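You operate a simulated robot arm through the tools that you are given. There is no shell and no other tool. Be economical: measure what you need, move in short steps, check, and stop when the job is done.

Carry out the task below with a simulated robot arm. There is one attempt and no reset: what you move stays moved.

TASK
Press the bush flush into the white roller and rack it.
Fine: shut the white latch over it first; lever back, latch open, roller in the green rack.

It is judged by the outcome, as a careful person would: the job done as asked, and still so three seconds after it is handed in. It fails if anything else is knocked over, pushed out of place, dropped, spilled or broken.

THE ROBOT
A 7-joint arm with a two-finger parallel gripper, fixed in place. Base frame: the origin is at the foot of the arm, x ahead of it, y to its left, z up; the work surface is at about z = 0.861. Lengths are in m, angles in degrees, forces in N, time in s.
With the tool pointing down near the work surface it reaches from about 0.24 to 0.68 m from the base axis. Its first joint turns from -66.0 to 66.0 degrees. Payload 2.4 kg.
Tool frame: the origin (TCP) lies between the finger pads and is the grasp point; the fingertips stand 0.03 m ahead of it; z points along the fingers, y is the line along which they close. The gripper opens to 0.094 m. The fingers are 0.028 m wide and 0.01 m thick; the gripper's body (0.05 by 0.096 m) begins 0.055 m behind the TCP.
Orientation is told as [roll, pitch, yaw] about the base's x, y, z axes, in that order, counted from this pose: with the fingers straight down and closing along the base's y, the tool's x points along the base's -x, its y along +y and its z along -z.

THE INTERFACE
- The arm moves only by the tool send_rows. Its argument "motion" is a list of rows, each a list of 7 numbers: the shift along the tool's x, y, z in units of 30 mm (1.0 is 30 mm), then the turn, a rotation vector about the tool's x, y, z in units of 4 degrees (1.0 is 4 degrees), then the finger opening in m, from 0 to 0.094. In form: [[x, y, z, ax, ay, az, claw], ...]. A call has 1 to 20 rows; each row shifts and turns the commanded pose from where the row before left it, along the tool's axes as they then stand. A call with a number of a shift or a turn outside -1 to 1 is refused whole. A row lasts 0.2 s, in which the tool goes at most 0.05 m and 8.6 degrees; a call with a longer step from one row to the next is refused whole, and so is a gripper value outside its range. A pose out of reach is approached as far as the arm can. The call stops where the force on the tool passes 70 N (or 10 N more than at its start, if that is more) or the arm is blocked; 0.2 s more then pass. The fingers move at their own pace (about 0.153 m/s each) and stop on an object; they squeeze with about 27 N. The grip force told is the motor's: it shows also when the fingers shut on nothing. Time passes only in rows, and 0.2 s behind the last, so rows that do not move let the fingers close. It gives the time, the measured TCP pose, the force on the tool (base axes), the opening and the grip force at its end, in the units of the frame above (readings bear some noise), and new pictures: "views" is both (left out), scene, wrist or none.
- Cameras (640 x 400 px; columns grow to the right, rows downward): "scene" is fixed at [0.0486, 0.4863, 1.439]; the picture's right is [-0.61, -0.79, 0.00], its down [-0.49, 0.38, -0.79] and it looks along [0.62, -0.48, -0.62] (base axes); focal length 330 px, centre (320, 200). "wrist" rides on the gripper at [-0.037, 0, -0.058] in the tool frame; the picture's right is [0.00, -1.00, 0.00], its down [0.97, 0.00, -0.24] and it looks along [0.24, 0.00, 0.97] (tool axes); focal length 218 px, centre (320, 200).
- locate(camera, pixels): for up to 12 pixels [column, row] of the newest picture of that camera ("zoom" is the newest enlarged one), the place [x, y, z] in the base frame of the surface seen there, good to about 0.003 m. No time passes.
- inspect(camera, box): a new picture of the part [left, top, right, bottom] of that camera's present view, enlarged. No time passes.
- hand_in(): hands the job in; it is judged then, once.

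Work in short steps. Measure before you move; look again where a grasp or a placing could have gone wrong, and mend it. You have 80 turns and 120 pictures in all, the two below and enlarged ones among them. Open the gripper and draw the arm clear of the work before you hand the job in, unless the task says otherwise; then end with one line.

The tools are called after ">>>" as name(argument=value, ...) on one line, values as JSON. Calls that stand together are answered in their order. send_rows: Moves the arm, as the interface text tells. Its arguments: {"type":"object","properties":{"motion":{"type":"array"},"views":{"type":"string","enum":["both","scene","wrist","none"]}},"required":["motion"]} The other tools are called the same way: locate (camera, pixels) gives the place of the surface under pixels of a picture; inspect (camera, box) takes an enlarged picture of a part of a camera's view; hand_in () hands the job in.

At the start:

```text
time_s: 0.0
position: [0.3383, 0.0219, 1.185]
ee_rot: [0.0, 0.0, 0.0]
ft_force: [0.7, -0.6, 0.5]
width: 0.0941
finger_force: 0.1
```

scene: 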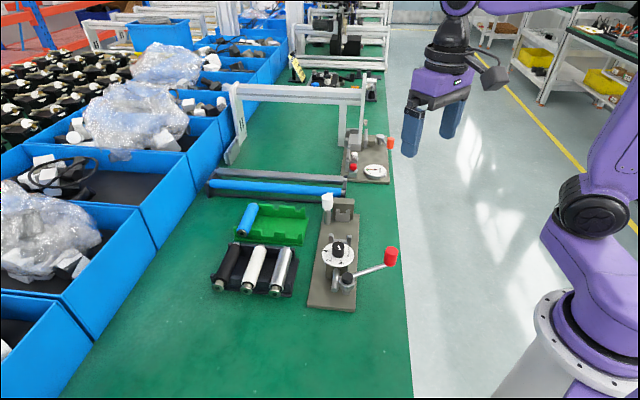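
wrist: 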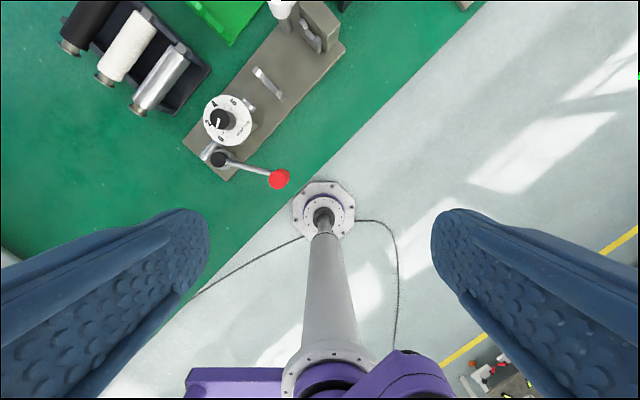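

The fixture with dial, red lever and white latch is around scene (340,260); the rollers are in the dark tray at (255,270). I enlarge both views first.

>>> inspect(camera="scene", box=[200, 170, 420, 320])

>>> inspect(camera="wrist", box=[40, 0, 360, 200])

```text
2.67 times, centred on (310, 245) of scene
```

zoom: 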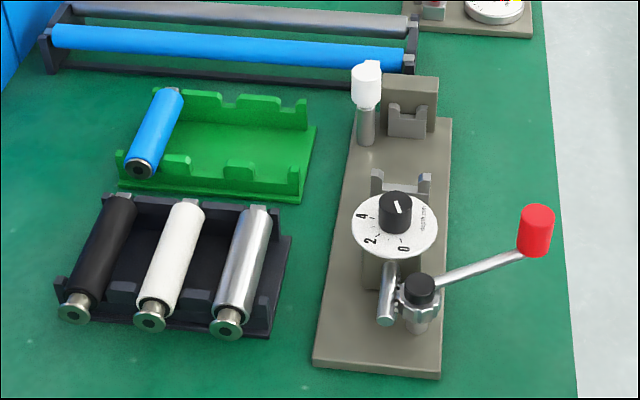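

```text
2.00 times, centred on (200, 100) of wrist
```

zoom: 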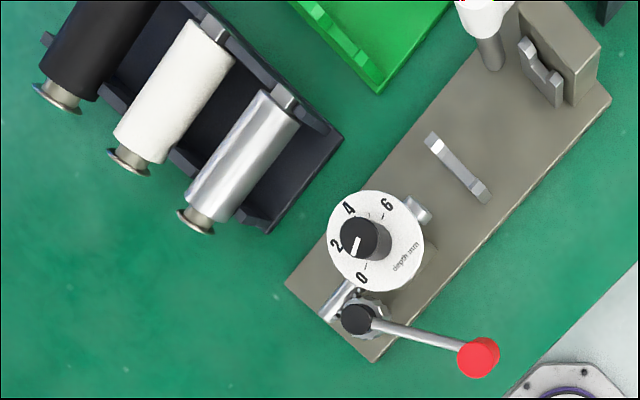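

>>> inspect(camera="scene", box=[300, 230, 364, 270])

>>> locate(camera="scene", pixels=[[252, 289], [264, 244], [258, 265], [339, 256], [389, 256], [327, 200], [344, 209], [343, 281], [309, 304], [350, 308], [353, 213], [340, 238]])

>>> locate(camera="wrist", pixels=[[104, 79], [140, 15], [222, 120], [218, 159], [279, 179], [258, 75], [281, 95], [282, 10], [310, 35], [185, 145], [230, 178], [345, 48]])

```text
10.00 times, centred on (332, 250) of scene
```

zoom: 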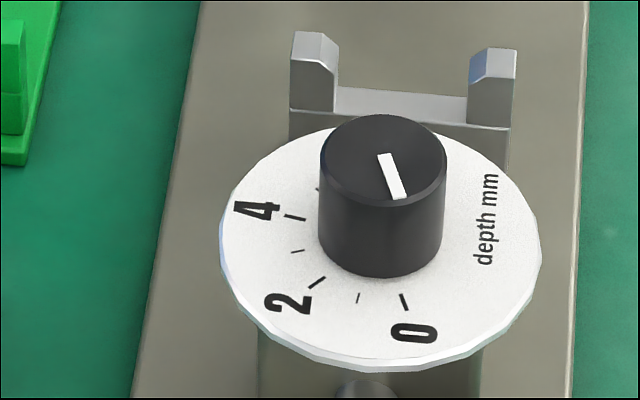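

```text
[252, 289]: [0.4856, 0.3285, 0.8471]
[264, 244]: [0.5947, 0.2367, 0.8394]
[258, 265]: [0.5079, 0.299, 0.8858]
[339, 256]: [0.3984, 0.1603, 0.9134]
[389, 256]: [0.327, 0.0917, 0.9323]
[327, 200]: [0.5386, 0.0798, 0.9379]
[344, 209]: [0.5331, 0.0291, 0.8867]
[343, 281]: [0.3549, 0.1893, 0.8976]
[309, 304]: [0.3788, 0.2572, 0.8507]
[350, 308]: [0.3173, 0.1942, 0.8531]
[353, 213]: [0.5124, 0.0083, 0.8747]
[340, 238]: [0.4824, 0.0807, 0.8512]
```

```text
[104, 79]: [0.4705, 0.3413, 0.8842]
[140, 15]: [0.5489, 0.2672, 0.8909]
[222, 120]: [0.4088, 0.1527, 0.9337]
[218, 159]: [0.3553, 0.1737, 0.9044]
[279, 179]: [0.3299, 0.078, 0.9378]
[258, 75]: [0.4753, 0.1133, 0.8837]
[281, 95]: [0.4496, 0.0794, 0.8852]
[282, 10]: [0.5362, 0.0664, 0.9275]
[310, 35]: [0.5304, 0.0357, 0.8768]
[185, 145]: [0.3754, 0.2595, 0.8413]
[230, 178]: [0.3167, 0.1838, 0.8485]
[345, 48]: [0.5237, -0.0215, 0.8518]
```

The dial mark seems to point at 0 and the roller and fixture share the direction of about -43.5° yaw. I turn the tool to match and move above the fixture for a close look.

>>> send_rows(motion=[[0, 0, 0, 0, 0, 1, 0.094], [0, 0, 0, 0, 0, 1, 0.094], [0, 0, 0, 0, 0, 1, 0.094], [0, 0, 0, 0, 0, 1, 0.094], [0, 0, 0, 0, 0, 1, 0.094], [0, 0, 0, 0, 0, 1, 0.094], [0, 0, 0, 0, 0, 1, 0.094], [0, 0, 0, 0, 0, 1, 0.094], [0, 0, 0, 0, 0, 1, 0.094], [0, 0, 0, 0, 0, 1, 0.094], [0, 0, 0, 0, 0, 1, 0.094], [0, 0.94, 0.6, 0, 0, 0, 0.094], [0, 0.94, 0.6, 0, 0, 0, 0.094], [0, 0.94, 0.6, 0, 0, 0, 0.094], [0, 0.94, 0.6, 0, 0, 0, 0.094], [0, 0.94, 0.6, 0, 0, 0, 0.094]])

```text
time_s: 3.4
position: [0.4359, 0.1219, 1.0928]
ee_rot: [-0.1, 0.0, -44.0]
ft_force: [0.2, 0.0, -0.2]
width: 0.0939
finger_force: 0.1
```

scene: 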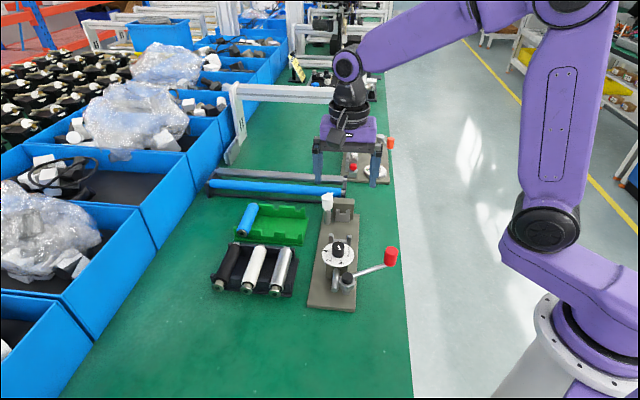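
wrist: 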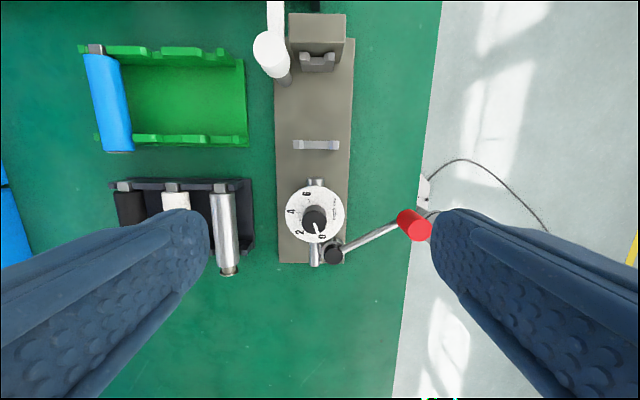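

>>> inspect(camera="wrist", box=[240, 0, 400, 100])

>>> inspect(camera="wrist", box=[256, 170, 416, 270])

>>> locate(camera="wrist", pixels=[[266, 40], [284, 78], [318, 65], [318, 148], [316, 182], [316, 262], [334, 253], [413, 225], [296, 145], [338, 145], [225, 190], [228, 273]])

>>> locate(camera="wrist", pixels=[[108, 150], [96, 50], [190, 140], [190, 50], [222, 140], [222, 52], [190, 90], [302, 120], [220, 187], [175, 195], [316, 30], [60, 170]])

```text
4.00 times, centred on (320, 50) of wrist
```

zoom: 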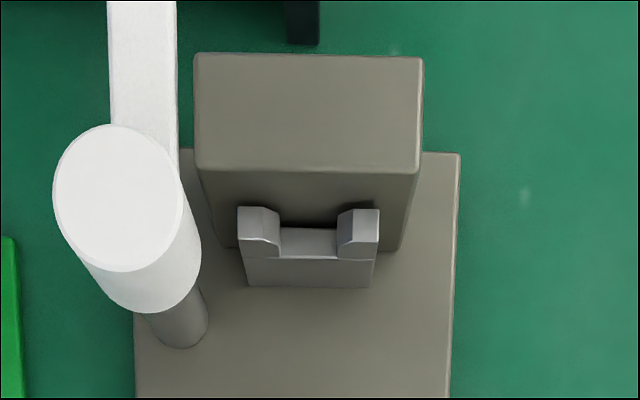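

```text
4.00 times, centred on (336, 220) of wrist
```

zoom: 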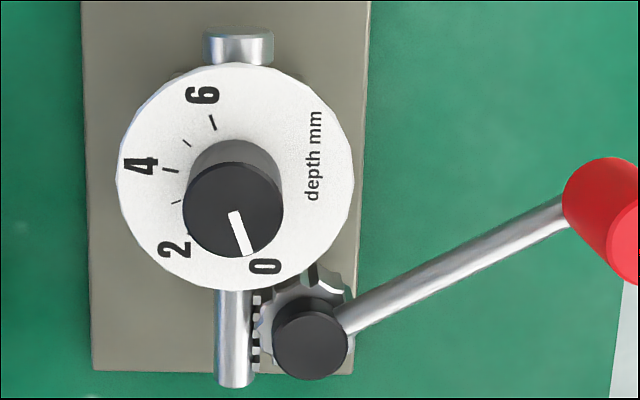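

```text
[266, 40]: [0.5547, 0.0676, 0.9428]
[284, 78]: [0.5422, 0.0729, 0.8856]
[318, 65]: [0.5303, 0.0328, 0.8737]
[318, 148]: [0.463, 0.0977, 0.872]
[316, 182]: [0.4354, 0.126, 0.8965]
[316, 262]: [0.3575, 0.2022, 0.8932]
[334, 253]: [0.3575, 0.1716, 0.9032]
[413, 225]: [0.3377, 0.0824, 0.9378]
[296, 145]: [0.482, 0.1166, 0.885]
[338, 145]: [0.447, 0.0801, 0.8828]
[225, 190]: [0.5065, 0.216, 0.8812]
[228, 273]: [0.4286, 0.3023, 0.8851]
```

```text
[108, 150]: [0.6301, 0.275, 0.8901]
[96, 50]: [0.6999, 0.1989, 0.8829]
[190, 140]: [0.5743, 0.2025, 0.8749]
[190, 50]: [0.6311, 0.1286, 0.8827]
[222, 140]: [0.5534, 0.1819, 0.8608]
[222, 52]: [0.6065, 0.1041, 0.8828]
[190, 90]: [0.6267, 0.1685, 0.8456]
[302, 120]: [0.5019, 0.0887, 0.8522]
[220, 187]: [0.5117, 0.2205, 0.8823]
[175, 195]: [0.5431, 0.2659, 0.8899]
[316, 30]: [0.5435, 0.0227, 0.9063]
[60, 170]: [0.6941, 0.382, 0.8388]
```

The dial reads 0 (flush) and needs no change. I move above the white roller in the tray at about (0.51, 0.30) to measure it.

>>> send_rows(motion=[[0.433, 0.878, 0, 0, 0, 0, 0.094], [0.433, 0.878, 0, 0, 0, 0, 0.094], [0.433, 0.878, 0, 0, 0, 0, 0.094], [0.433, 0.878, 0, 0, 0, 0, 0.094], [0.433, 0.878, 0, 0, 0, 0, 0.094], [0.433, 0.878, 0, 0, 0, 0, 0.094], [0, 0, 0, 0, 0, 0, 0.094]], views="wrist")

```text
time_s: 5.0
position: [0.49, 0.2909, 1.0928]
ee_rot: [0.0, 0.0, -44.0]
ft_force: [0.4, -0.1, 0.0]
width: 0.0938
finger_force: 0.0
```

wrist: 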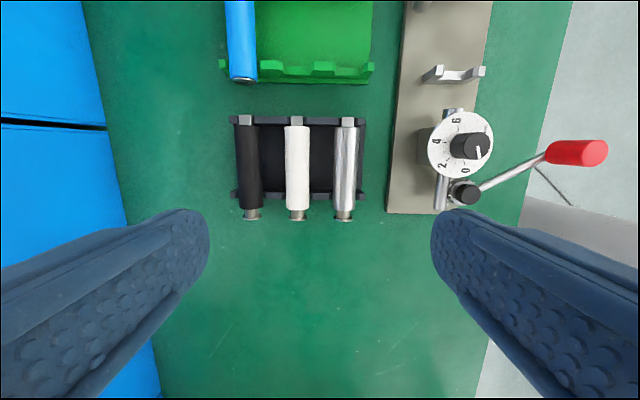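

>>> inspect(camera="wrist", box=[220, 100, 380, 230])

>>> locate(camera="wrist", pixels=[[297, 122], [297, 130], [297, 165], [297, 205], [297, 216], [287, 165], [308, 165], [346, 165], [248, 165], [322, 165], [300, 240], [318, 203]])

```text
3.08 times, centred on (300, 165) of wrist
```

zoom: 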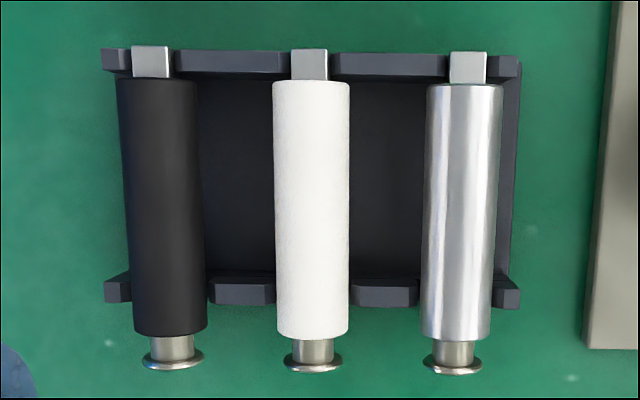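

```text
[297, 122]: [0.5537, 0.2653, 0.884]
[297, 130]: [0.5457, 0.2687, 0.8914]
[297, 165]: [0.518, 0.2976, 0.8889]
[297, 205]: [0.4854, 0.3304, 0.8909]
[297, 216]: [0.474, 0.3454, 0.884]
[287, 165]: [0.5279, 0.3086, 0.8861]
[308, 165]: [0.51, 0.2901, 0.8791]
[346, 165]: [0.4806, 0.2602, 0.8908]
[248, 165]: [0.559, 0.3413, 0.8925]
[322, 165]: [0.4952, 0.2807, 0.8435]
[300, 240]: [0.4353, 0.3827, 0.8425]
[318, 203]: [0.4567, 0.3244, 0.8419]
```

White roller: axis near (0.512, 0.305), top z ≈ 0.890, diameter ~24 mm; bush points to the lever side, same as the fixture. I close to 0.055 and descend partway above it.

>>> send_rows(motion=[[-0.125, 0.46, 0, 0, 0, 0, 0.055], [-0.125, 0.46, 0, 0, 0, 0, 0.055], [0, 0, 0.9, 0, 0, 0, 0.055], [0, 0, 0.9, 0, 0, 0, 0.055], [0, 0, 0.9, 0, 0, 0, 0.055], [0, 0, 0.9, 0, 0, 0, 0.055], [0, 0, 0, 0, 0, 0, 0.055]], views="wrist")

```text
time_s: 6.6
position: [0.5143, 0.3057, 0.9883]
ee_rot: [0.0, 0.0, -44.0]
ft_force: [-0.6, 0.3, -0.4]
width: 0.0551
finger_force: 0.1
```

wrist: 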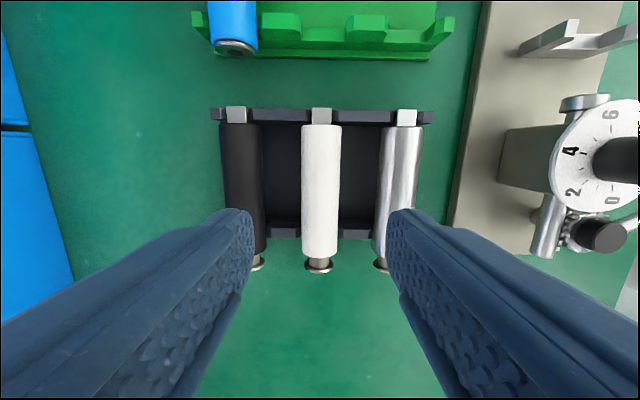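

The white roller is centred at column 320, slanting about 1°. I correct the yaw by 1°, descend to z = 0.886 and grip.

>>> send_rows(motion=[[0, 0, 0.85, 0, 0, 0.25, 0.055], [0, 0, 0.85, 0, 0, 0, 0.055], [0, 0, 0.85, 0, 0, 0, 0.055], [0, 0, 0.86, 0, 0, 0, 0.055], [0, 0, 0, 0, 0, 0, 0.055], [0, 0, 0, 0, 0, 0, 0.0], [0, 0, 0, 0, 0, 0, 0.0]], views="wrist")

```text
time_s: 8.2
position: [0.5154, 0.3064, 0.883]
ee_rot: [0.0, 0.0, -44.9]
ft_force: [-0.7, -0.5, -0.1]
width: 0.0322
finger_force: 27.1
```

wrist: 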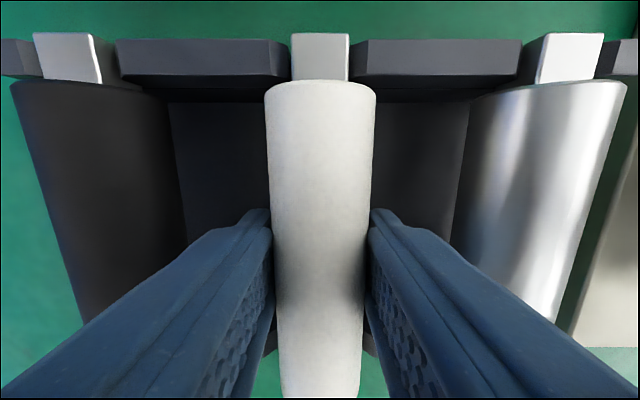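

Gripped: width 0.0322 (roller diameter 32 mm, axis z ≈ 0.874). I lift straight up and then look at the cradles through the scene camera.

>>> send_rows(motion=[[0, 0, -0.5, 0, 0, 0, 0.0], [0, 0, -0.9, 0, 0, 0, 0.0], [0, 0, -0.9, 0, 0, 0, 0.0], [0, 0, -0.9, 0, 0, 0, 0.0], [0, 0, -0.9, 0, 0, 0, 0.0], [0, 0, -0.5, 0, 0, 0, 0.0]], views="both")

>>> inspect(camera="scene", box=[312, 185, 376, 250])

```text
time_s: 9.6
position: [0.5118, 0.3058, 1.0217]
ee_rot: [0.0, 0.0, -45.0]
ft_force: [-0.3, 0.0, -0.8]
width: 0.0321
finger_force: 26.8
```

scene: 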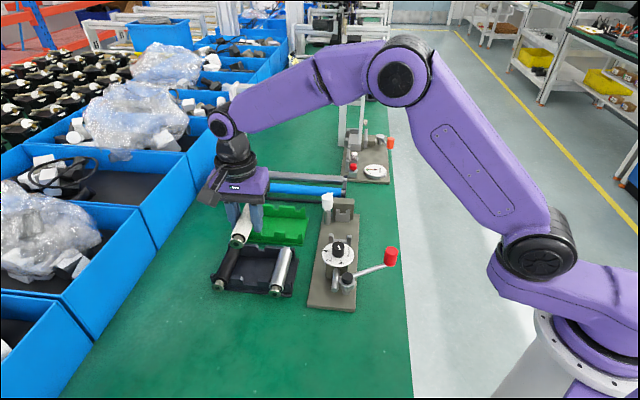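
wrist: 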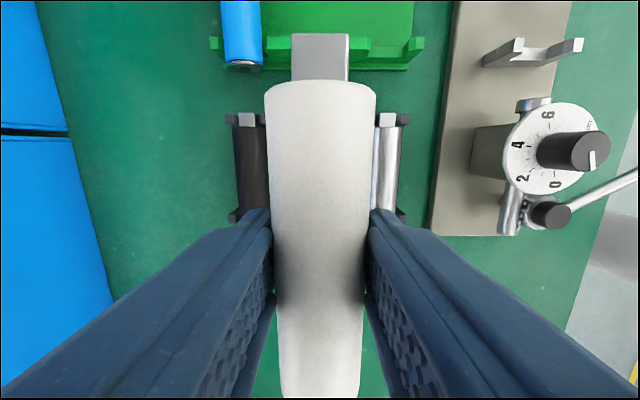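

```text
6.15 times, centred on (344, 218) of scene
```

zoom: 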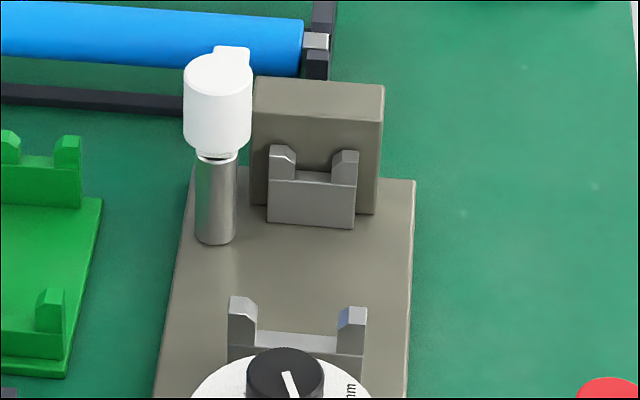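

>>> locate(camera="zoom", pixels=[[313, 215], [290, 200], [335, 205], [312, 180], [275, 165], [350, 165], [318, 120], [295, 338], [242, 320], [352, 330], [215, 205], [218, 75]])

>>> locate(camera="wrist", pixels=[[320, 38], [320, 76], [320, 86], [320, 160], [320, 390], [500, 60], [535, 58], [570, 52]])

```text
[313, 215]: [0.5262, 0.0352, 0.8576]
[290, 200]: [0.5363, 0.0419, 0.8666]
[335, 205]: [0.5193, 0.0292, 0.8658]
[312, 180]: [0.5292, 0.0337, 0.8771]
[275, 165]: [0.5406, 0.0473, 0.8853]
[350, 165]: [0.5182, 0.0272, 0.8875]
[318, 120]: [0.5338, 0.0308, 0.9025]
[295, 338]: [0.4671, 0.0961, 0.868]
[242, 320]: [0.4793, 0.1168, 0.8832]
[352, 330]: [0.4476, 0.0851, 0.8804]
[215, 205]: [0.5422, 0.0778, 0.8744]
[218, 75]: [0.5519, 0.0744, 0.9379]
```

```text
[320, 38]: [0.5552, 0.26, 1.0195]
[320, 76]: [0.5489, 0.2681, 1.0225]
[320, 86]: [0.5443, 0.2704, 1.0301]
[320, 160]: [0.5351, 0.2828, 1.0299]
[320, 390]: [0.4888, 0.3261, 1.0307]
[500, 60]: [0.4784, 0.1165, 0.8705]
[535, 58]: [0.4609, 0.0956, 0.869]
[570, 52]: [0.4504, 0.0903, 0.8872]
```

Cradle line lies at u=(x+y)/√2≈0.398, block face v=(x−y)/√2≈0.3557, rest height TCP ≈0.892. I carry the roller over to (0.486, 0.077), leaving ~3 mm between pin and block.

>>> send_rows(motion=[[-0.686, -0.857, 0, 0, 0, 0, 0.0], [-0.686, -0.857, 0, 0, 0, 0, 0.0], [-0.686, -0.857, 0, 0, 0, 0, 0.0], [-0.686, -0.857, 0, 0, 0, 0, 0.0], [-0.686, -0.857, 0, 0, 0, 0, 0.0], [-0.686, -0.857, 0, 0, 0, 0, 0.0], [-0.686, -0.857, 0, 0, 0, 0, 0.0], [0, 0, 0.9, 0, 0, 0, 0], [0, 0, 0.9, 0, 0, 0, 0], [0, 0, 0.4, 0, 0, 0, 0], [0, 0, 0, 0, 0, 0, 0]], views="both")

>>> inspect(camera="scene", box=[290, 160, 390, 260])

```text
time_s: 12.0
position: [0.489, 0.0765, 0.9573]
ee_rot: [0.1, 0.0, -45.0]
ft_force: [0.1, 0.2, -2.2]
width: 0.0308
finger_force: 27.1
```

scene: 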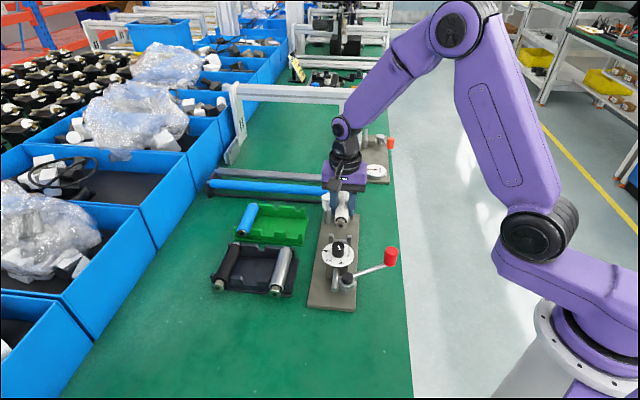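
wrist: 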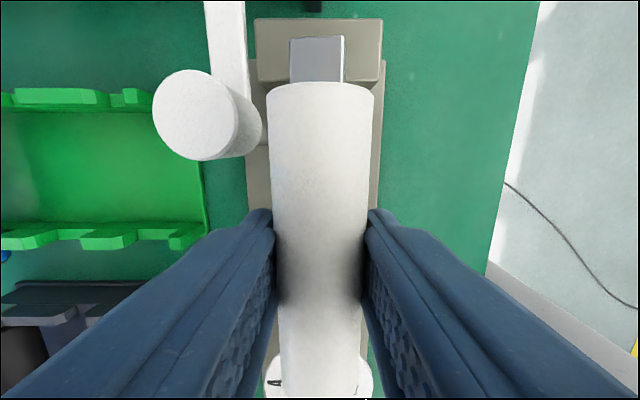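

```text
4.00 times, centred on (340, 210) of scene
```

zoom: 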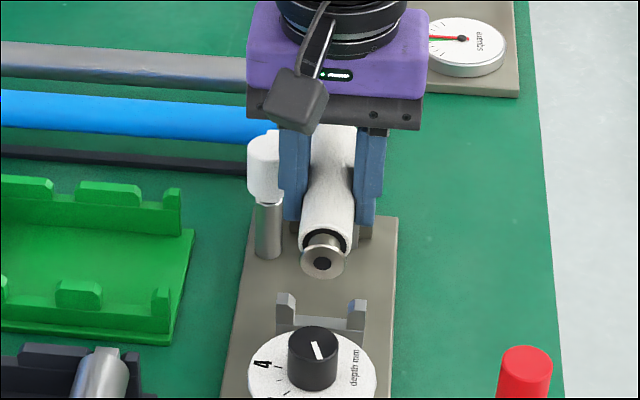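

>>> locate(camera="wrist", pixels=[[318, 40], [318, 77], [320, 88], [275, 78], [362, 78], [260, 50], [378, 50], [370, 120], [255, 120]])

>>> send_rows(motion=[[0, 0, 0, 0, 0, 0, 0]], views="none")

```text
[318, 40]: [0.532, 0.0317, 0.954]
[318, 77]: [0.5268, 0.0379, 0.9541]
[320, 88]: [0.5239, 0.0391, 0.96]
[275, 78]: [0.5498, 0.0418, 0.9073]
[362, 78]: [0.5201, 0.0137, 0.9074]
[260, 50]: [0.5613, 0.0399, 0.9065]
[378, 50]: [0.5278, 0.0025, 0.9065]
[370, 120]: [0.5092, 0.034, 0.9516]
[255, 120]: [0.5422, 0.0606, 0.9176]
```

```text
time_s: 12.4
position: [0.4895, 0.0758, 0.9547]
ee_rot: [0.0, 0.0, -45.1]
ft_force: [-0.7, 0.1, -1.9]
width: 0.0302
finger_force: 26.9
```

Pin end is ~4 mm short of the block face and lateral error ≤1 mm. I descend to just above seating.

>>> send_rows(motion=[[0, 0, 0.6, 0, 0, 0, 0], [0, 0, 0.6, 0, 0, 0, 0], [0, 0, 0.5, 0, 0, 0, 0], [0, 0, 0.25, 0, 0, 0, 0], [0, 0, 0.1, 0, 0, 0, 0], [0, 0, 0, 0, 0, 0, 0]], views="both")

>>> inspect(camera="scene", box=[290, 160, 390, 260])

```text
time_s: 13.8
position: [0.4898, 0.076, 0.8942]
ee_rot: [0.1, -0.1, -45.0]
ft_force: [-2.7, -1.3, 7.0]
width: 0.0291
finger_force: 27.2
```

scene: 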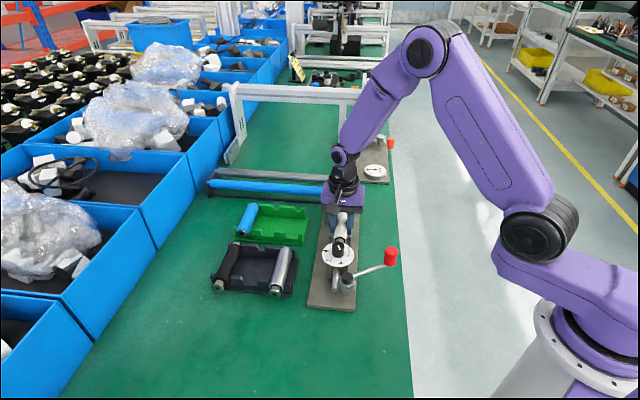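
wrist: 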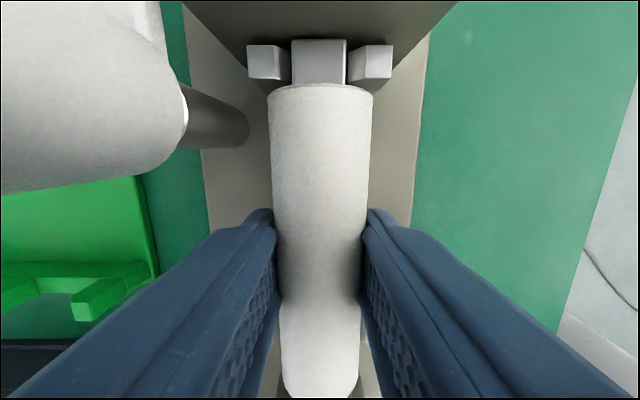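

```text
4.00 times, centred on (340, 210) of scene
```

zoom: 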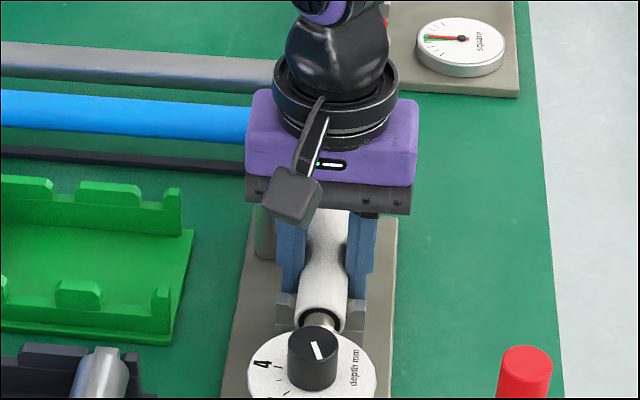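

Pin lies between the far tines, body between the near tines, and contact force is 7 N. I release and rise.

>>> send_rows(motion=[[0, 0, 0.03, 0, 0, 0, 0.0], [0, 0, 0, 0, 0, 0, 0.045], [0, 0, 0, 0, 0, 0, 0.045], [0, 0, -0.5, 0, 0, 0, 0.045], [0, 0, -0.9, 0, 0, 0, 0.045], [0, 0, -0.9, 0, 0, 0, 0.045], [0, 0, -0.9, 0, 0, 0, 0.094], [0, 0, -0.9, 0, 0, 0, 0.094], [0, 0, -0.9, 0, 0, 0, 0.094], [0, 0, -0.9, 0, 0, 0, 0.094], [0, 0, 0, 0, 0, 0, 0.094]], views="both")

>>> inspect(camera="scene", box=[290, 180, 410, 300])

>>> inspect(camera="wrist", box=[200, 0, 440, 150])

```text
time_s: 16.2
position: [0.4891, 0.0765, 1.0703]
ee_rot: [-0.1, -0.1, -45.0]
ft_force: [0.3, 0.3, -0.5]
width: 0.094
finger_force: 0.1
```

scene: 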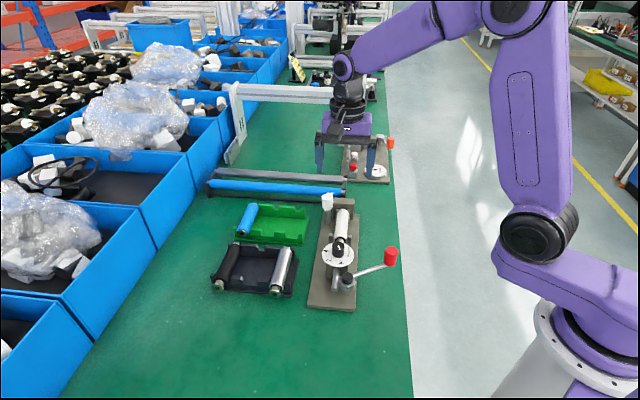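
wrist: 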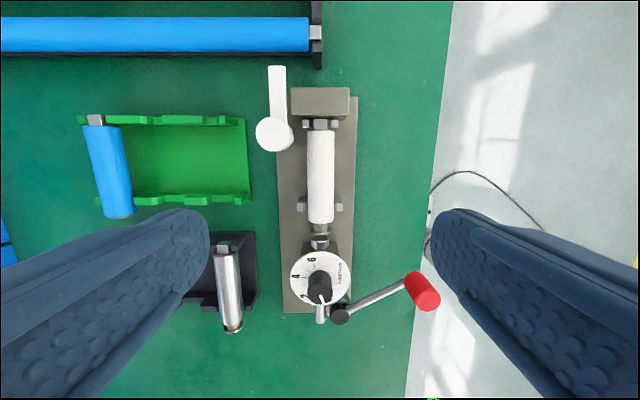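

```text
3.33 times, centred on (350, 240) of scene
```

zoom: 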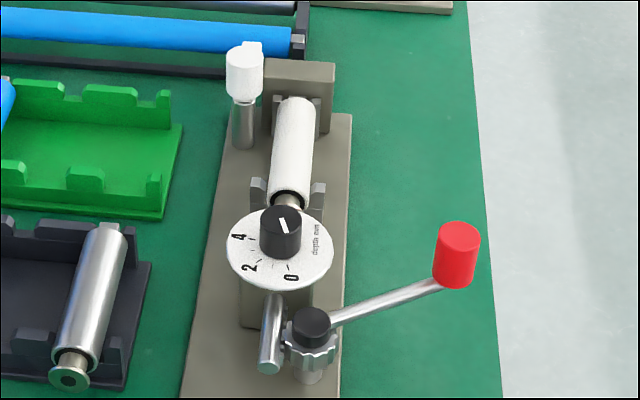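

```text
2.67 times, centred on (320, 75) of wrist
```

zoom: 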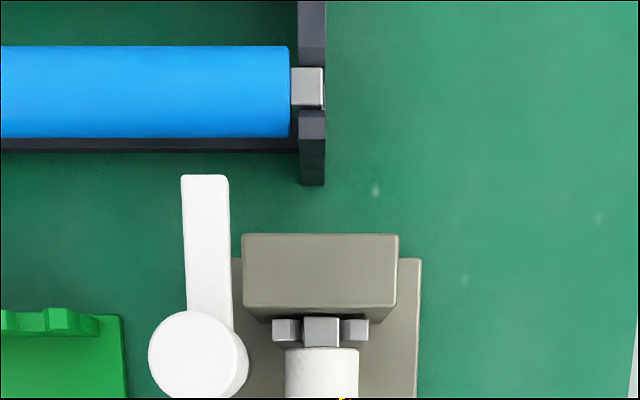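

Roller is seated. Now measuring the latch: knob at wrist (274,134) with an arm up to (278,68).

>>> locate(camera="wrist", pixels=[[278, 70], [278, 90], [278, 108], [269, 90], [286, 90], [272, 134], [260, 134], [288, 145], [320, 100], [320, 124], [320, 140], [320, 215]])

>>> inspect(camera="scene", box=[305, 180, 365, 220])

>>> inspect(camera="wrist", box=[240, 50, 400, 150])

>>> locate(camera="wrist", pixels=[[320, 228], [320, 243], [421, 292], [340, 315], [370, 303], [320, 310], [300, 205], [338, 205]])

```text
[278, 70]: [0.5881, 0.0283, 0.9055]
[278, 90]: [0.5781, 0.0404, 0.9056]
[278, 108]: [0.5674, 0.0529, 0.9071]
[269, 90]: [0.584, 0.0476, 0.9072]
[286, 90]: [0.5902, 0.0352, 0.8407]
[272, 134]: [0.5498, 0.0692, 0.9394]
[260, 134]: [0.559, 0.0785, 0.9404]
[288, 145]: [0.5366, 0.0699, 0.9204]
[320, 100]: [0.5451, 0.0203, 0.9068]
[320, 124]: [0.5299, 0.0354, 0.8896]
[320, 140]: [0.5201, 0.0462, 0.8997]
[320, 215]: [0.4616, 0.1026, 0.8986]
```

```text
10.00 times, centred on (335, 200) of scene
```

zoom: 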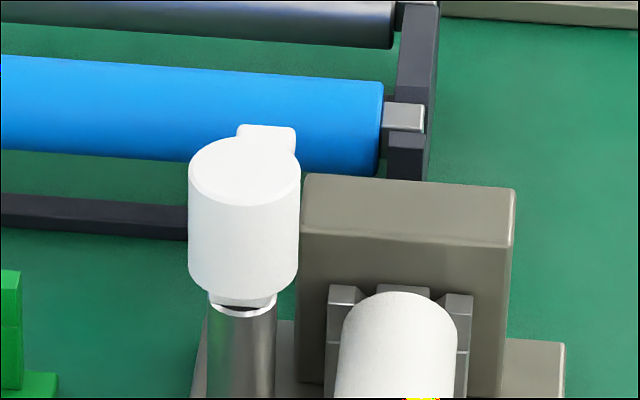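

```text
4.00 times, centred on (320, 100) of wrist
```

zoom: 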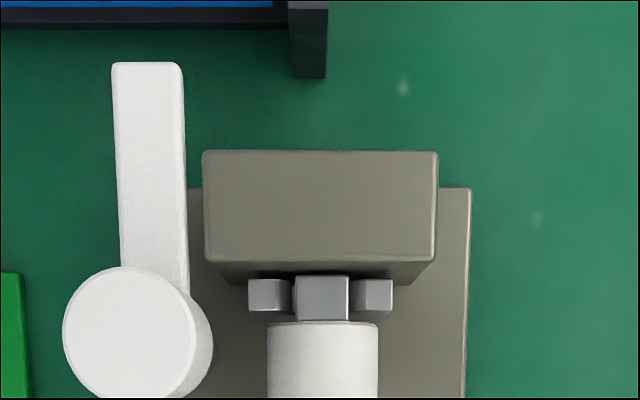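

```text
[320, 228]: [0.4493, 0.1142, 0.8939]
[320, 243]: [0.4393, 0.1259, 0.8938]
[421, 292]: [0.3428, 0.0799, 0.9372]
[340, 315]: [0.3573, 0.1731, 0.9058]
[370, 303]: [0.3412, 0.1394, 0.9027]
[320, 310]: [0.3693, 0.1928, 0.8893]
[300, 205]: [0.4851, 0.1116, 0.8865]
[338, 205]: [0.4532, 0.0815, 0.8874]
```

The arm top (z≈0.906) appears level with the block top (0.907), so I need to know which way the latch can swing. I move beside it and tilt the tool 28° to view the arm from the side.

>>> send_rows(motion=[[-0.288, 0.847, 0.467, 0, 0, 0, 0.094], [-0.288, 0.847, 0.467, 0, 0, 0, 0.094], [-0.288, 0.847, 0.467, 0, 0, 0, 0.094], [-0.288, 0.847, 0.467, 0, 0, 0, 0.094], [-0.288, 0.847, 0.467, 0, 0, 0, 0.094], [0, 0, 0, 1, 0, 0, 0.094], [0, 0, 0, 1, 0, 0, 0.094], [0, 0, 0, 1, 0, 0, 0.094], [0, 0, 0, 1, 0, 0, 0.094], [0, 0, 0, 1, 0, 0, 0.094], [0, 0, 0, 1, 0, 0, 0.094], [0, 0, 0, 1, 0, 0, 0.094], [0, 0, 0, 0, 0, 0, 0.094]], views="wrist")

>>> inspect(camera="wrist", box=[240, 50, 400, 200])

```text
time_s: 19.0
position: [0.5991, 0.1337, 1.0012]
ee_rot: [-25.5, -0.1, -45.0]
ft_force: [-0.5, 0.6, -0.5]
width: 0.0939
finger_force: 0.1
out of reach, approached as far as the arm can: row 12
```

wrist: 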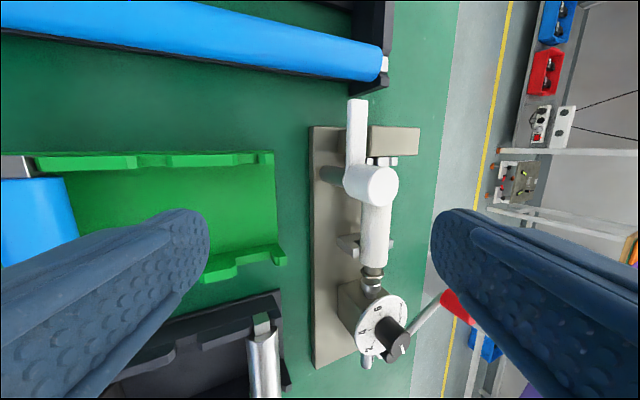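

```text
2.67 times, centred on (320, 125) of wrist
```

zoom: 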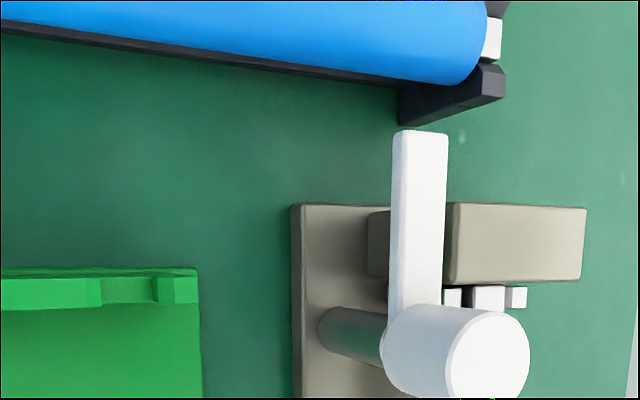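

>>> locate(camera="zoom", pixels=[[430, 150], [425, 180], [420, 220], [415, 260], [400, 180], [398, 240], [480, 240], [520, 240], [560, 240], [402, 140], [485, 345], [390, 350]])

>>> locate(camera="wrist", pixels=[[357, 110], [357, 125], [355, 145], [385, 140], [400, 140], [375, 220], [378, 240], [373, 185], [335, 175], [325, 174]])

```text
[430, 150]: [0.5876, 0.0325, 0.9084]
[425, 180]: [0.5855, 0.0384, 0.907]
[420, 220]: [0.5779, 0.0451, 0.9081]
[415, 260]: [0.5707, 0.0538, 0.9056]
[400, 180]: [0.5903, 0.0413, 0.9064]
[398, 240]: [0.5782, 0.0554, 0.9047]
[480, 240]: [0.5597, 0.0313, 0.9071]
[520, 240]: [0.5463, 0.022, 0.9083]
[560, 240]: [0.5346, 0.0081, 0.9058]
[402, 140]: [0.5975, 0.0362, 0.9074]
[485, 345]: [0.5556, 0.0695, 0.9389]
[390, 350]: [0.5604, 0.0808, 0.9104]
```

```text
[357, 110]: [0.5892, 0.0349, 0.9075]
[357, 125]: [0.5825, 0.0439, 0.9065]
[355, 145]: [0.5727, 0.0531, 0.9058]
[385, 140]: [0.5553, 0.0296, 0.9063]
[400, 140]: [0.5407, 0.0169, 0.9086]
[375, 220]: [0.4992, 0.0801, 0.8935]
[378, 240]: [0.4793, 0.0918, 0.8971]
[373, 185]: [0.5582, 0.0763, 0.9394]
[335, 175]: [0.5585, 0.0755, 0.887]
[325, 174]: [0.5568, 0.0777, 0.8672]
```

Arm top and block top are both ~0.907, so I'll test the swing gently by gripping the knob (centre ≈ (0.551, 0.070), top 0.940) and twisting. First I untilt and pre-turn the tool.

>>> send_rows(motion=[[0, 0, 0, -1, 0, 0, 0.094], [0, 0, 0, -1, 0, 0, 0.094], [0, 0, 0, -1, 0, 0, 0.094], [0, 0, 0, -1, 0, 0, 0.094], [0, 0, 0, -1, 0, 0, 0.094], [0, 0, 0, -1, 0, 0, 0.094], [0, 0, 0, -1, 0, 0, 0.094], [0, -0.3, -1, 0, 0, 0, 0.094], [0, -0.5, 0, 0, 0, -1, 0.094], [0, -0.5, 0, 0, 0, -1, 0.094], [0, 0, 0, 0, 0, -1, 0.094], [0, 0, 0, 0, 0, -1, 0.094], [0, 0, 0, 0, 0, -1, 0.094], [0, 0, 0, 0, 0, -1, 0.094], [0, 0, 0, 0, 0, -1, 0.094], [0, 0, 0, 0, 0, -1, 0.094], [0, 0, 0, 0, 0, -1, 0.094], [0, 0, 0, 0, 0, -1, 0.094], [0, 0, 0, 0, 0, 0, 0.094]], views="none")

```text
time_s: 23.0
position: [0.573, 0.1064, 1.0298]
ee_rot: [0.0, 0.1, -4.9]
ft_force: [-1.2, 0.0, 0.4]
width: 0.0942
finger_force: 0.1
```

>>> send_rows(motion=[[0, 0, 0, 0, 0, -1, 0.094], [0, 0, 0, 0, 0, -1, 0.094], [0, 0, 0, 0, 0, -1, 0.094], [0, 0, 0, 0, 0, -1, 0.094], [0, 0, 0, 0, 0, -1, 0.094], [0, 0, 0, 0, 0, -1, 0.094], [0, 0, 0, 0, 0, -1, 0.094], [0, 0, 0, 0, 0, -1, 0.094], [0, 0, 0, 0, 0, -1, 0.094], [0, 0, 0, 0, 0, -1, 0.094], [0, 0, 0, 0, 0, -1, 0.094], [0, 0, 0, 0, 0, -1, 0.094], [0, 0, 0, 0, 0, -0.5, 0.094], [0.69, -0.17, 0, 0, 0, 0, 0.094], [0.69, -0.17, 0, 0, 0, 0, 0.094], [0, 0, 0, 0, 0, 0, 0.094]], views="wrist")

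```text
time_s: 26.4
position: [0.5488, 0.0694, 1.0319]
ee_rot: [0.0, 0.0, 45.0]
ft_force: [-0.7, -0.3, -0.7]
width: 0.0939
finger_force: 0.0
```

wrist: 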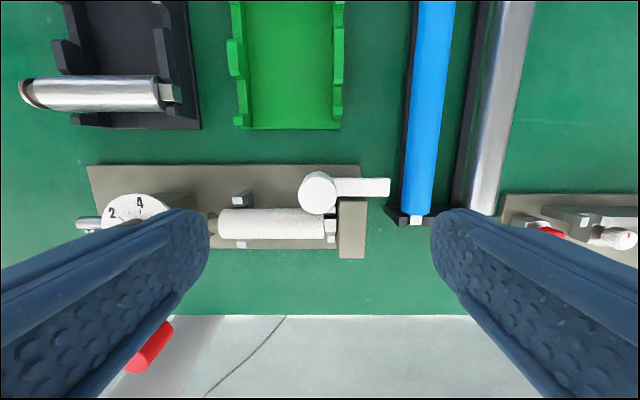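

Knob top centre at (319,193), about 4 mm toward −x tool. I correct, narrow the fingers to 0.05, lower to z≈0.945 and grip the knob.

>>> send_rows(motion=[[-0.13, 0, 0, 0, 0, 0, 0.05], [0, 0, 0.8, 0, 0, 0, 0.05], [0, 0, 0.8, 0, 0, 0, 0.05], [0, 0, 0.8, 0, 0, 0, 0.05], [0, 0, 0.5, 0, 0, 0, 0.05], [0, 0, 0, 0, 0, 0, 0.05], [0, 0, 0, 0, 0, 0, 0.0], [0, 0, 0, 0, 0, 0, 0.0]], views="both")

```text
time_s: 28.2
position: [0.5524, 0.0738, 0.9448]
ee_rot: [0.2, 0.1, 45.2]
ft_force: [-16.5, 12.3, 2.0]
width: 0.0275
finger_force: 45.3
```

scene: 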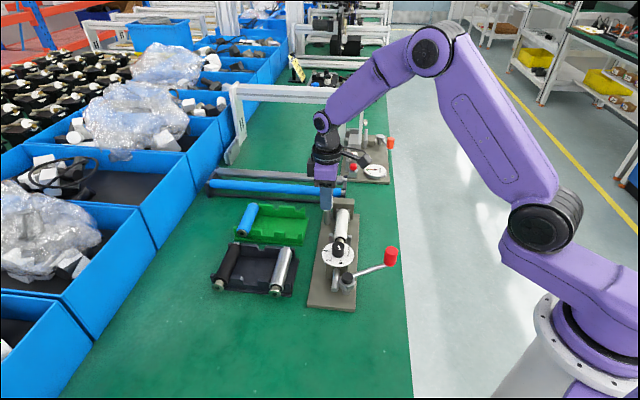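
wrist: 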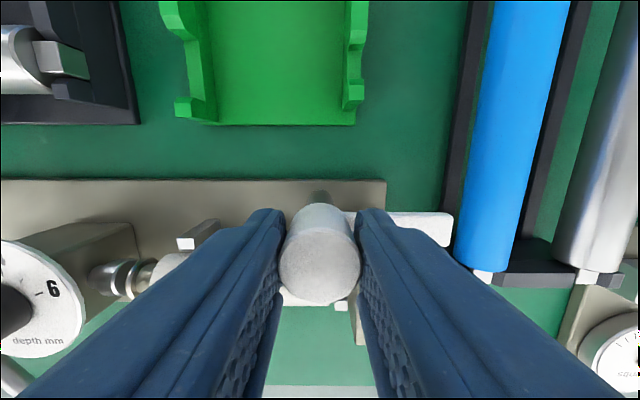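

Knob gripped (width 0.0275), a ~20 N side load along −v; I ease 1.5 mm that way and twist clockwise by 20° as a test.

>>> send_rows(motion=[[-0.05, 0.05, 0, 0, 0, 0, 0.0], [0, 0, 0, 0, 0, 0.5, 0.0], [0, 0, 0, 0, 0, 1, 0.0], [0, 0, 0, 0, 0, 1, 0.0], [0, 0, 0, 0, 0, 1, 0.0], [0, 0, 0, 0, 0, 1, 0.0], [0, 0, 0, 0, 0, 0.5, 0.0], [0, 0, 0, 0, 0, 0, 0.0]], views="wrist")

```text
time_s: 30.0
position: [0.5511, 0.0726, 0.9442]
ee_rot: [0.0, 0.3, 25.0]
ft_force: [-15.6, -0.2, -0.4]
width: 0.0274
finger_force: 45.6
```

wrist: 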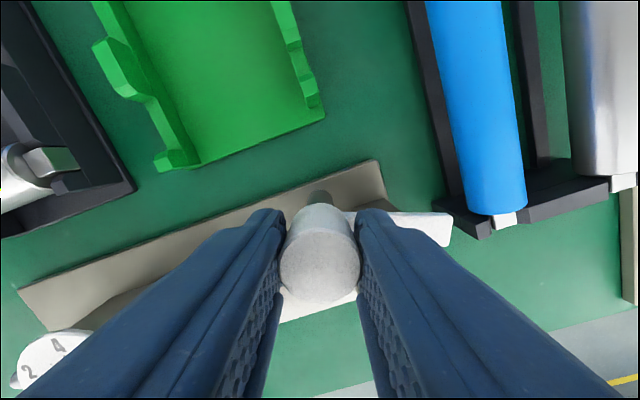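

The arm turns with the knob. I continue clockwise by the remaining 70°, stopping on any resistance.

>>> send_rows(motion=[[0.03, 0.02, 0, 0, 0, 1, 0.0], [0, 0, 0, 0, 0, 1, 0.0], [0, 0, 0, 0, 0, 1, 0.0], [0, 0, 0, 0, 0, 1, 0.0], [0, 0, 0, 0, 0, 1, 0.0], [0, 0, 0, 0, 0, 1, 0.0], [0, 0, 0, 0, 0, 1, 0.0], [0, 0, 0, 0, 0, 1, 0.0], [0, 0, 0, 0, 0, 1, 0.0], [0, 0, 0, 0, 0, 1, 0.0], [0, 0, 0, 0, 0, 1, 0.0], [0, 0, 0, 0, 0, 1, 0.0], [0, 0, 0, 0, 0, 0, 0.0]], views="both")

```text
time_s: 32.8
position: [0.5523, 0.0715, 0.9444]
ee_rot: [-0.1, 0.2, -23.2]
ft_force: [-11.4, -25.2, -7.1]
width: 0.0274
finger_force: 44.4
```

scene: 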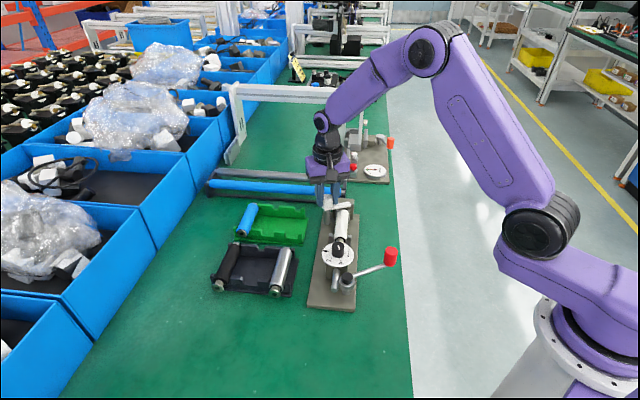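
wrist: 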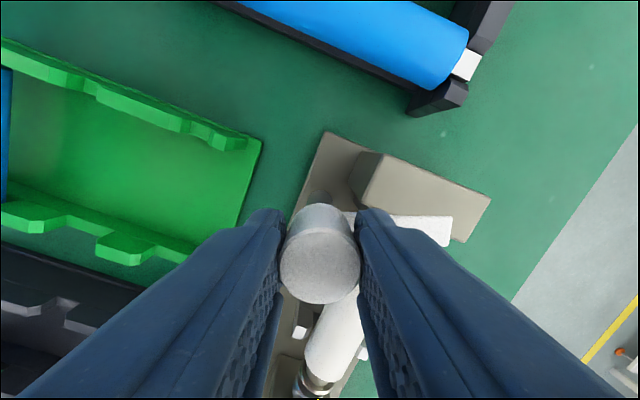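

>>> send_rows(motion=[[0, -0.05, 0, 0, 0, 1, 0.0], [0, 0, 0, 0, 0, 1, 0.0], [0, 0, 0, 0, 0, 1, 0.0], [0, 0, 0, 0, 0, 1, 0.0], [0, 0, 0, 0, 0, 1, 0.0], [0, 0, 0, 0, 0, 0.4, 0.0], [0, 0, 0, 0, 0, 0, 0.0]], views="wrist")

>>> inspect(camera="scene", box=[300, 170, 380, 220])

```text
time_s: 34.4
position: [0.5514, 0.0709, 0.9439]
ee_rot: [-0.1, 0.0, -44.6]
ft_force: [-8.8, -21.9, -10.1]
width: 0.0276
finger_force: 45.1
```

wrist: 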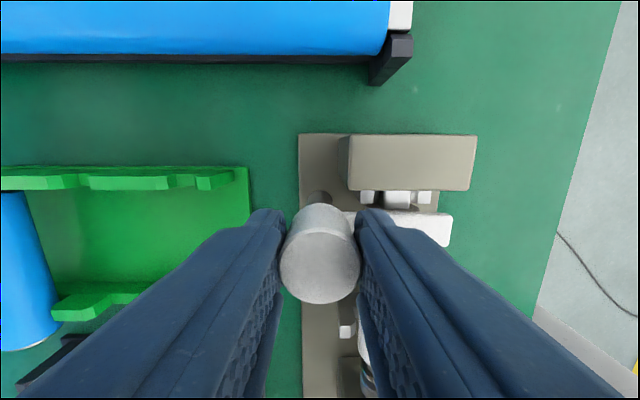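

```text
8.00 times, centred on (340, 195) of scene
```

zoom: 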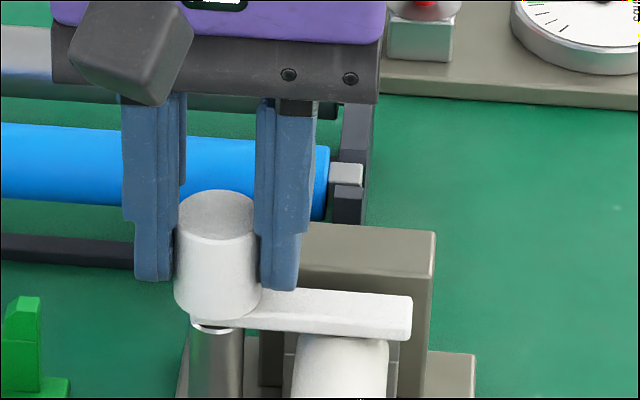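

The arm lies squarely over the roller, parallel to the block. I release the knob and rise to look for the lever.

>>> send_rows(motion=[[0, 0, 0, 0, 0, 0, 0.05], [0, 0, 0, 0, 0, 0, 0.05], [0, 0, -0.8, 0, 0, 0, 0.05], [0, 0, -0.9, 0, 0, 0, 0.05], [0, 0, -0.9, 0, 0, 0, 0.094], [0.5, 0, -0.9, 0, 0, 0, 0.094], [0.9, 0, -0.6, 0, 0, 0, 0.094], [0.9, 0, 0, 0, 0, 0, 0.094], [0.9, -0.3, 0, 0, 0, 0, 0.094], [0.9, -0.5, 0, 0, 0, 0, 0.094], [0, -0.5, 0, 0, 0, 0, 0.094], [0, 0, 0, 0, 0, 0, 0.094]], views="both")

>>> inspect(camera="scene", box=[290, 180, 410, 300])

>>> inspect(camera="wrist", box=[220, 80, 420, 280])

```text
time_s: 37.0
position: [0.4361, 0.1328, 1.0674]
ee_rot: [-0.1, 0.0, -44.6]
ft_force: [-0.2, -0.1, 0.7]
width: 0.0942
finger_force: 0.1
```

scene: 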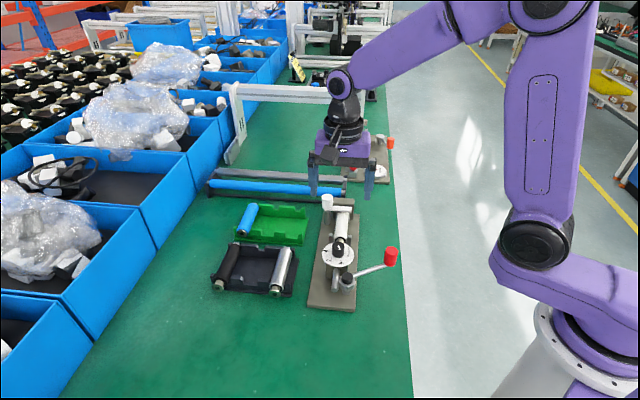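
wrist: 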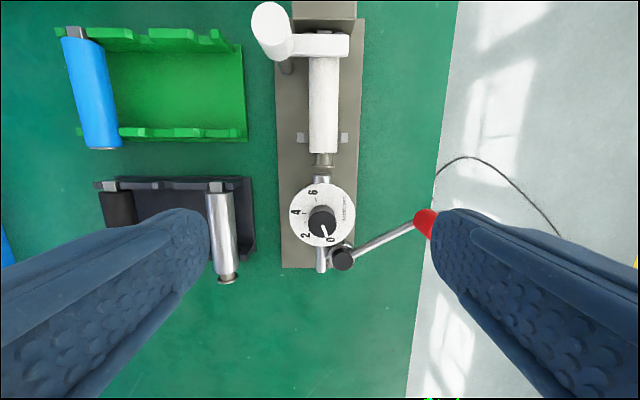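

```text
3.33 times, centred on (350, 240) of scene
```

zoom: 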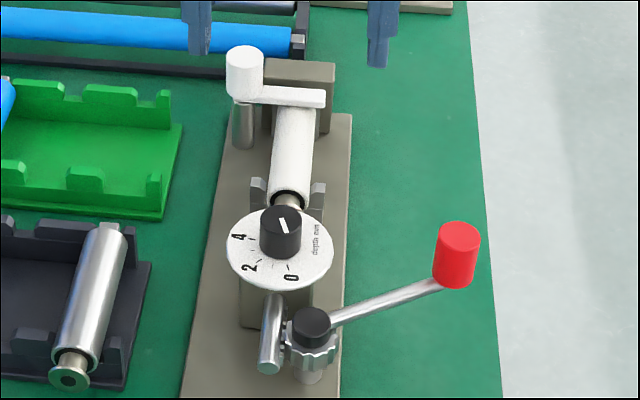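

```text
2.00 times, centred on (320, 180) of wrist
```

zoom: 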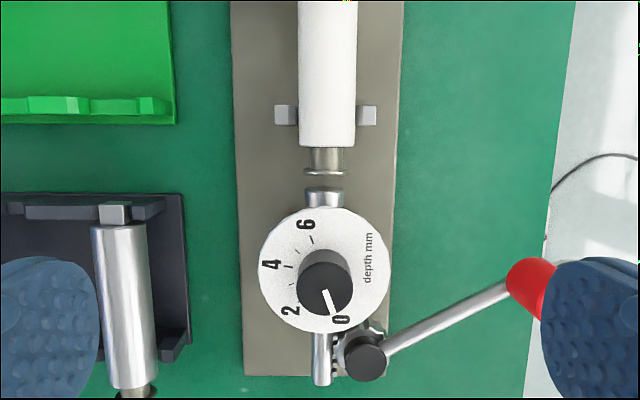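

Latch shut. The rack-and-pinion means the lever must swing clockwise (from above); red knob ≈(0.340, 0.081), pivot ≈(0.357, 0.1725). I turn the tool toward yaw +65 for a grip across the lever.

>>> send_rows(motion=[[0, 0, 0, 0, 0, -1, 0.094], [0, 0, 0, 0, 0, -1, 0.094], [0, 0, 0, 0, 0, -1, 0.094], [0, 0, 0, 0, 0, -1, 0.094], [0, 0, 0, 0, 0, -1, 0.094], [0, 0, 0, 0, 0, -1, 0.094], [0, 0, 0, 0, 0, -1, 0.094], [0, 0, 0, 0, 0, -1, 0.094], [0, 0, 0, 0, 0, -1, 0.094], [0, 0, 0, 0, 0, -1, 0.094], [0, 0, 0, 0, 0, -1, 0.094], [0, 0, 0, 0, 0, -1, 0.094], [0, 0, 0, 0, 0, -1, 0.094], [0, 0, 0, 0, 0, -1, 0.094], [0, 0, 0, 0, 0, -1, 0.094], [0, 0, 0, 0, 0, -1, 0.094], [0, 0, 0, 0, 0, -1, 0.094], [0, 0, 0, 0, 0, -1, 0.094], [0, 0, 0, 0, 0, -1, 0.094], [0, 0, 0, 0, 0, -1, 0.094]], views="none")

```text
time_s: 41.2
position: [0.4365, 0.1331, 1.0674]
ee_rot: [-0.1, -0.1, 35.5]
ft_force: [-0.3, 0.2, 0.3]
width: 0.0937
finger_force: 0.1
```

>>> send_rows(motion=[[0, 0, 0, 0, 0, -1, 0.094], [0, 0, 0, 0, 0, -1, 0.094], [0, 0, 0, 0, 0, -1, 0.094], [0, 0, 0, 0, 0, -1, 0.094], [0, 0, 0, 0, 0, -1, 0.094], [0, 0, 0, 0, 0, -1, 0.094], [0, 0, 0, 0, 0, -1, 0.094], [0, 0, 0, 0, 0, -0.4, 0.094], [0.733, 0.546, 0, 0, 0, 0, 0.094], [0.733, 0.546, 0, 0, 0, 0, 0.094], [0.733, 0.546, 0, 0, 0, 0, 0.094], [0.733, 0.546, 0, 0, 0, 0, 0.094], [0, 0, 0, 0, 0, 0, 0.094]], views="wrist")

```text
time_s: 44.0
position: [0.3403, 0.0784, 1.068]
ee_rot: [0.0, 0.0, 65.0]
ft_force: [-0.4, 0.4, -0.3]
width: 0.0943
finger_force: 0.0
```

wrist: 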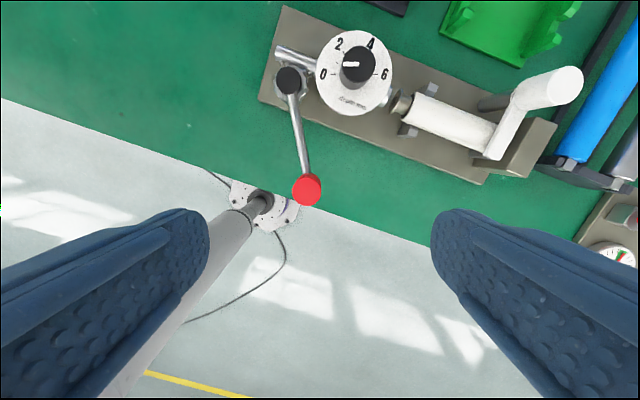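

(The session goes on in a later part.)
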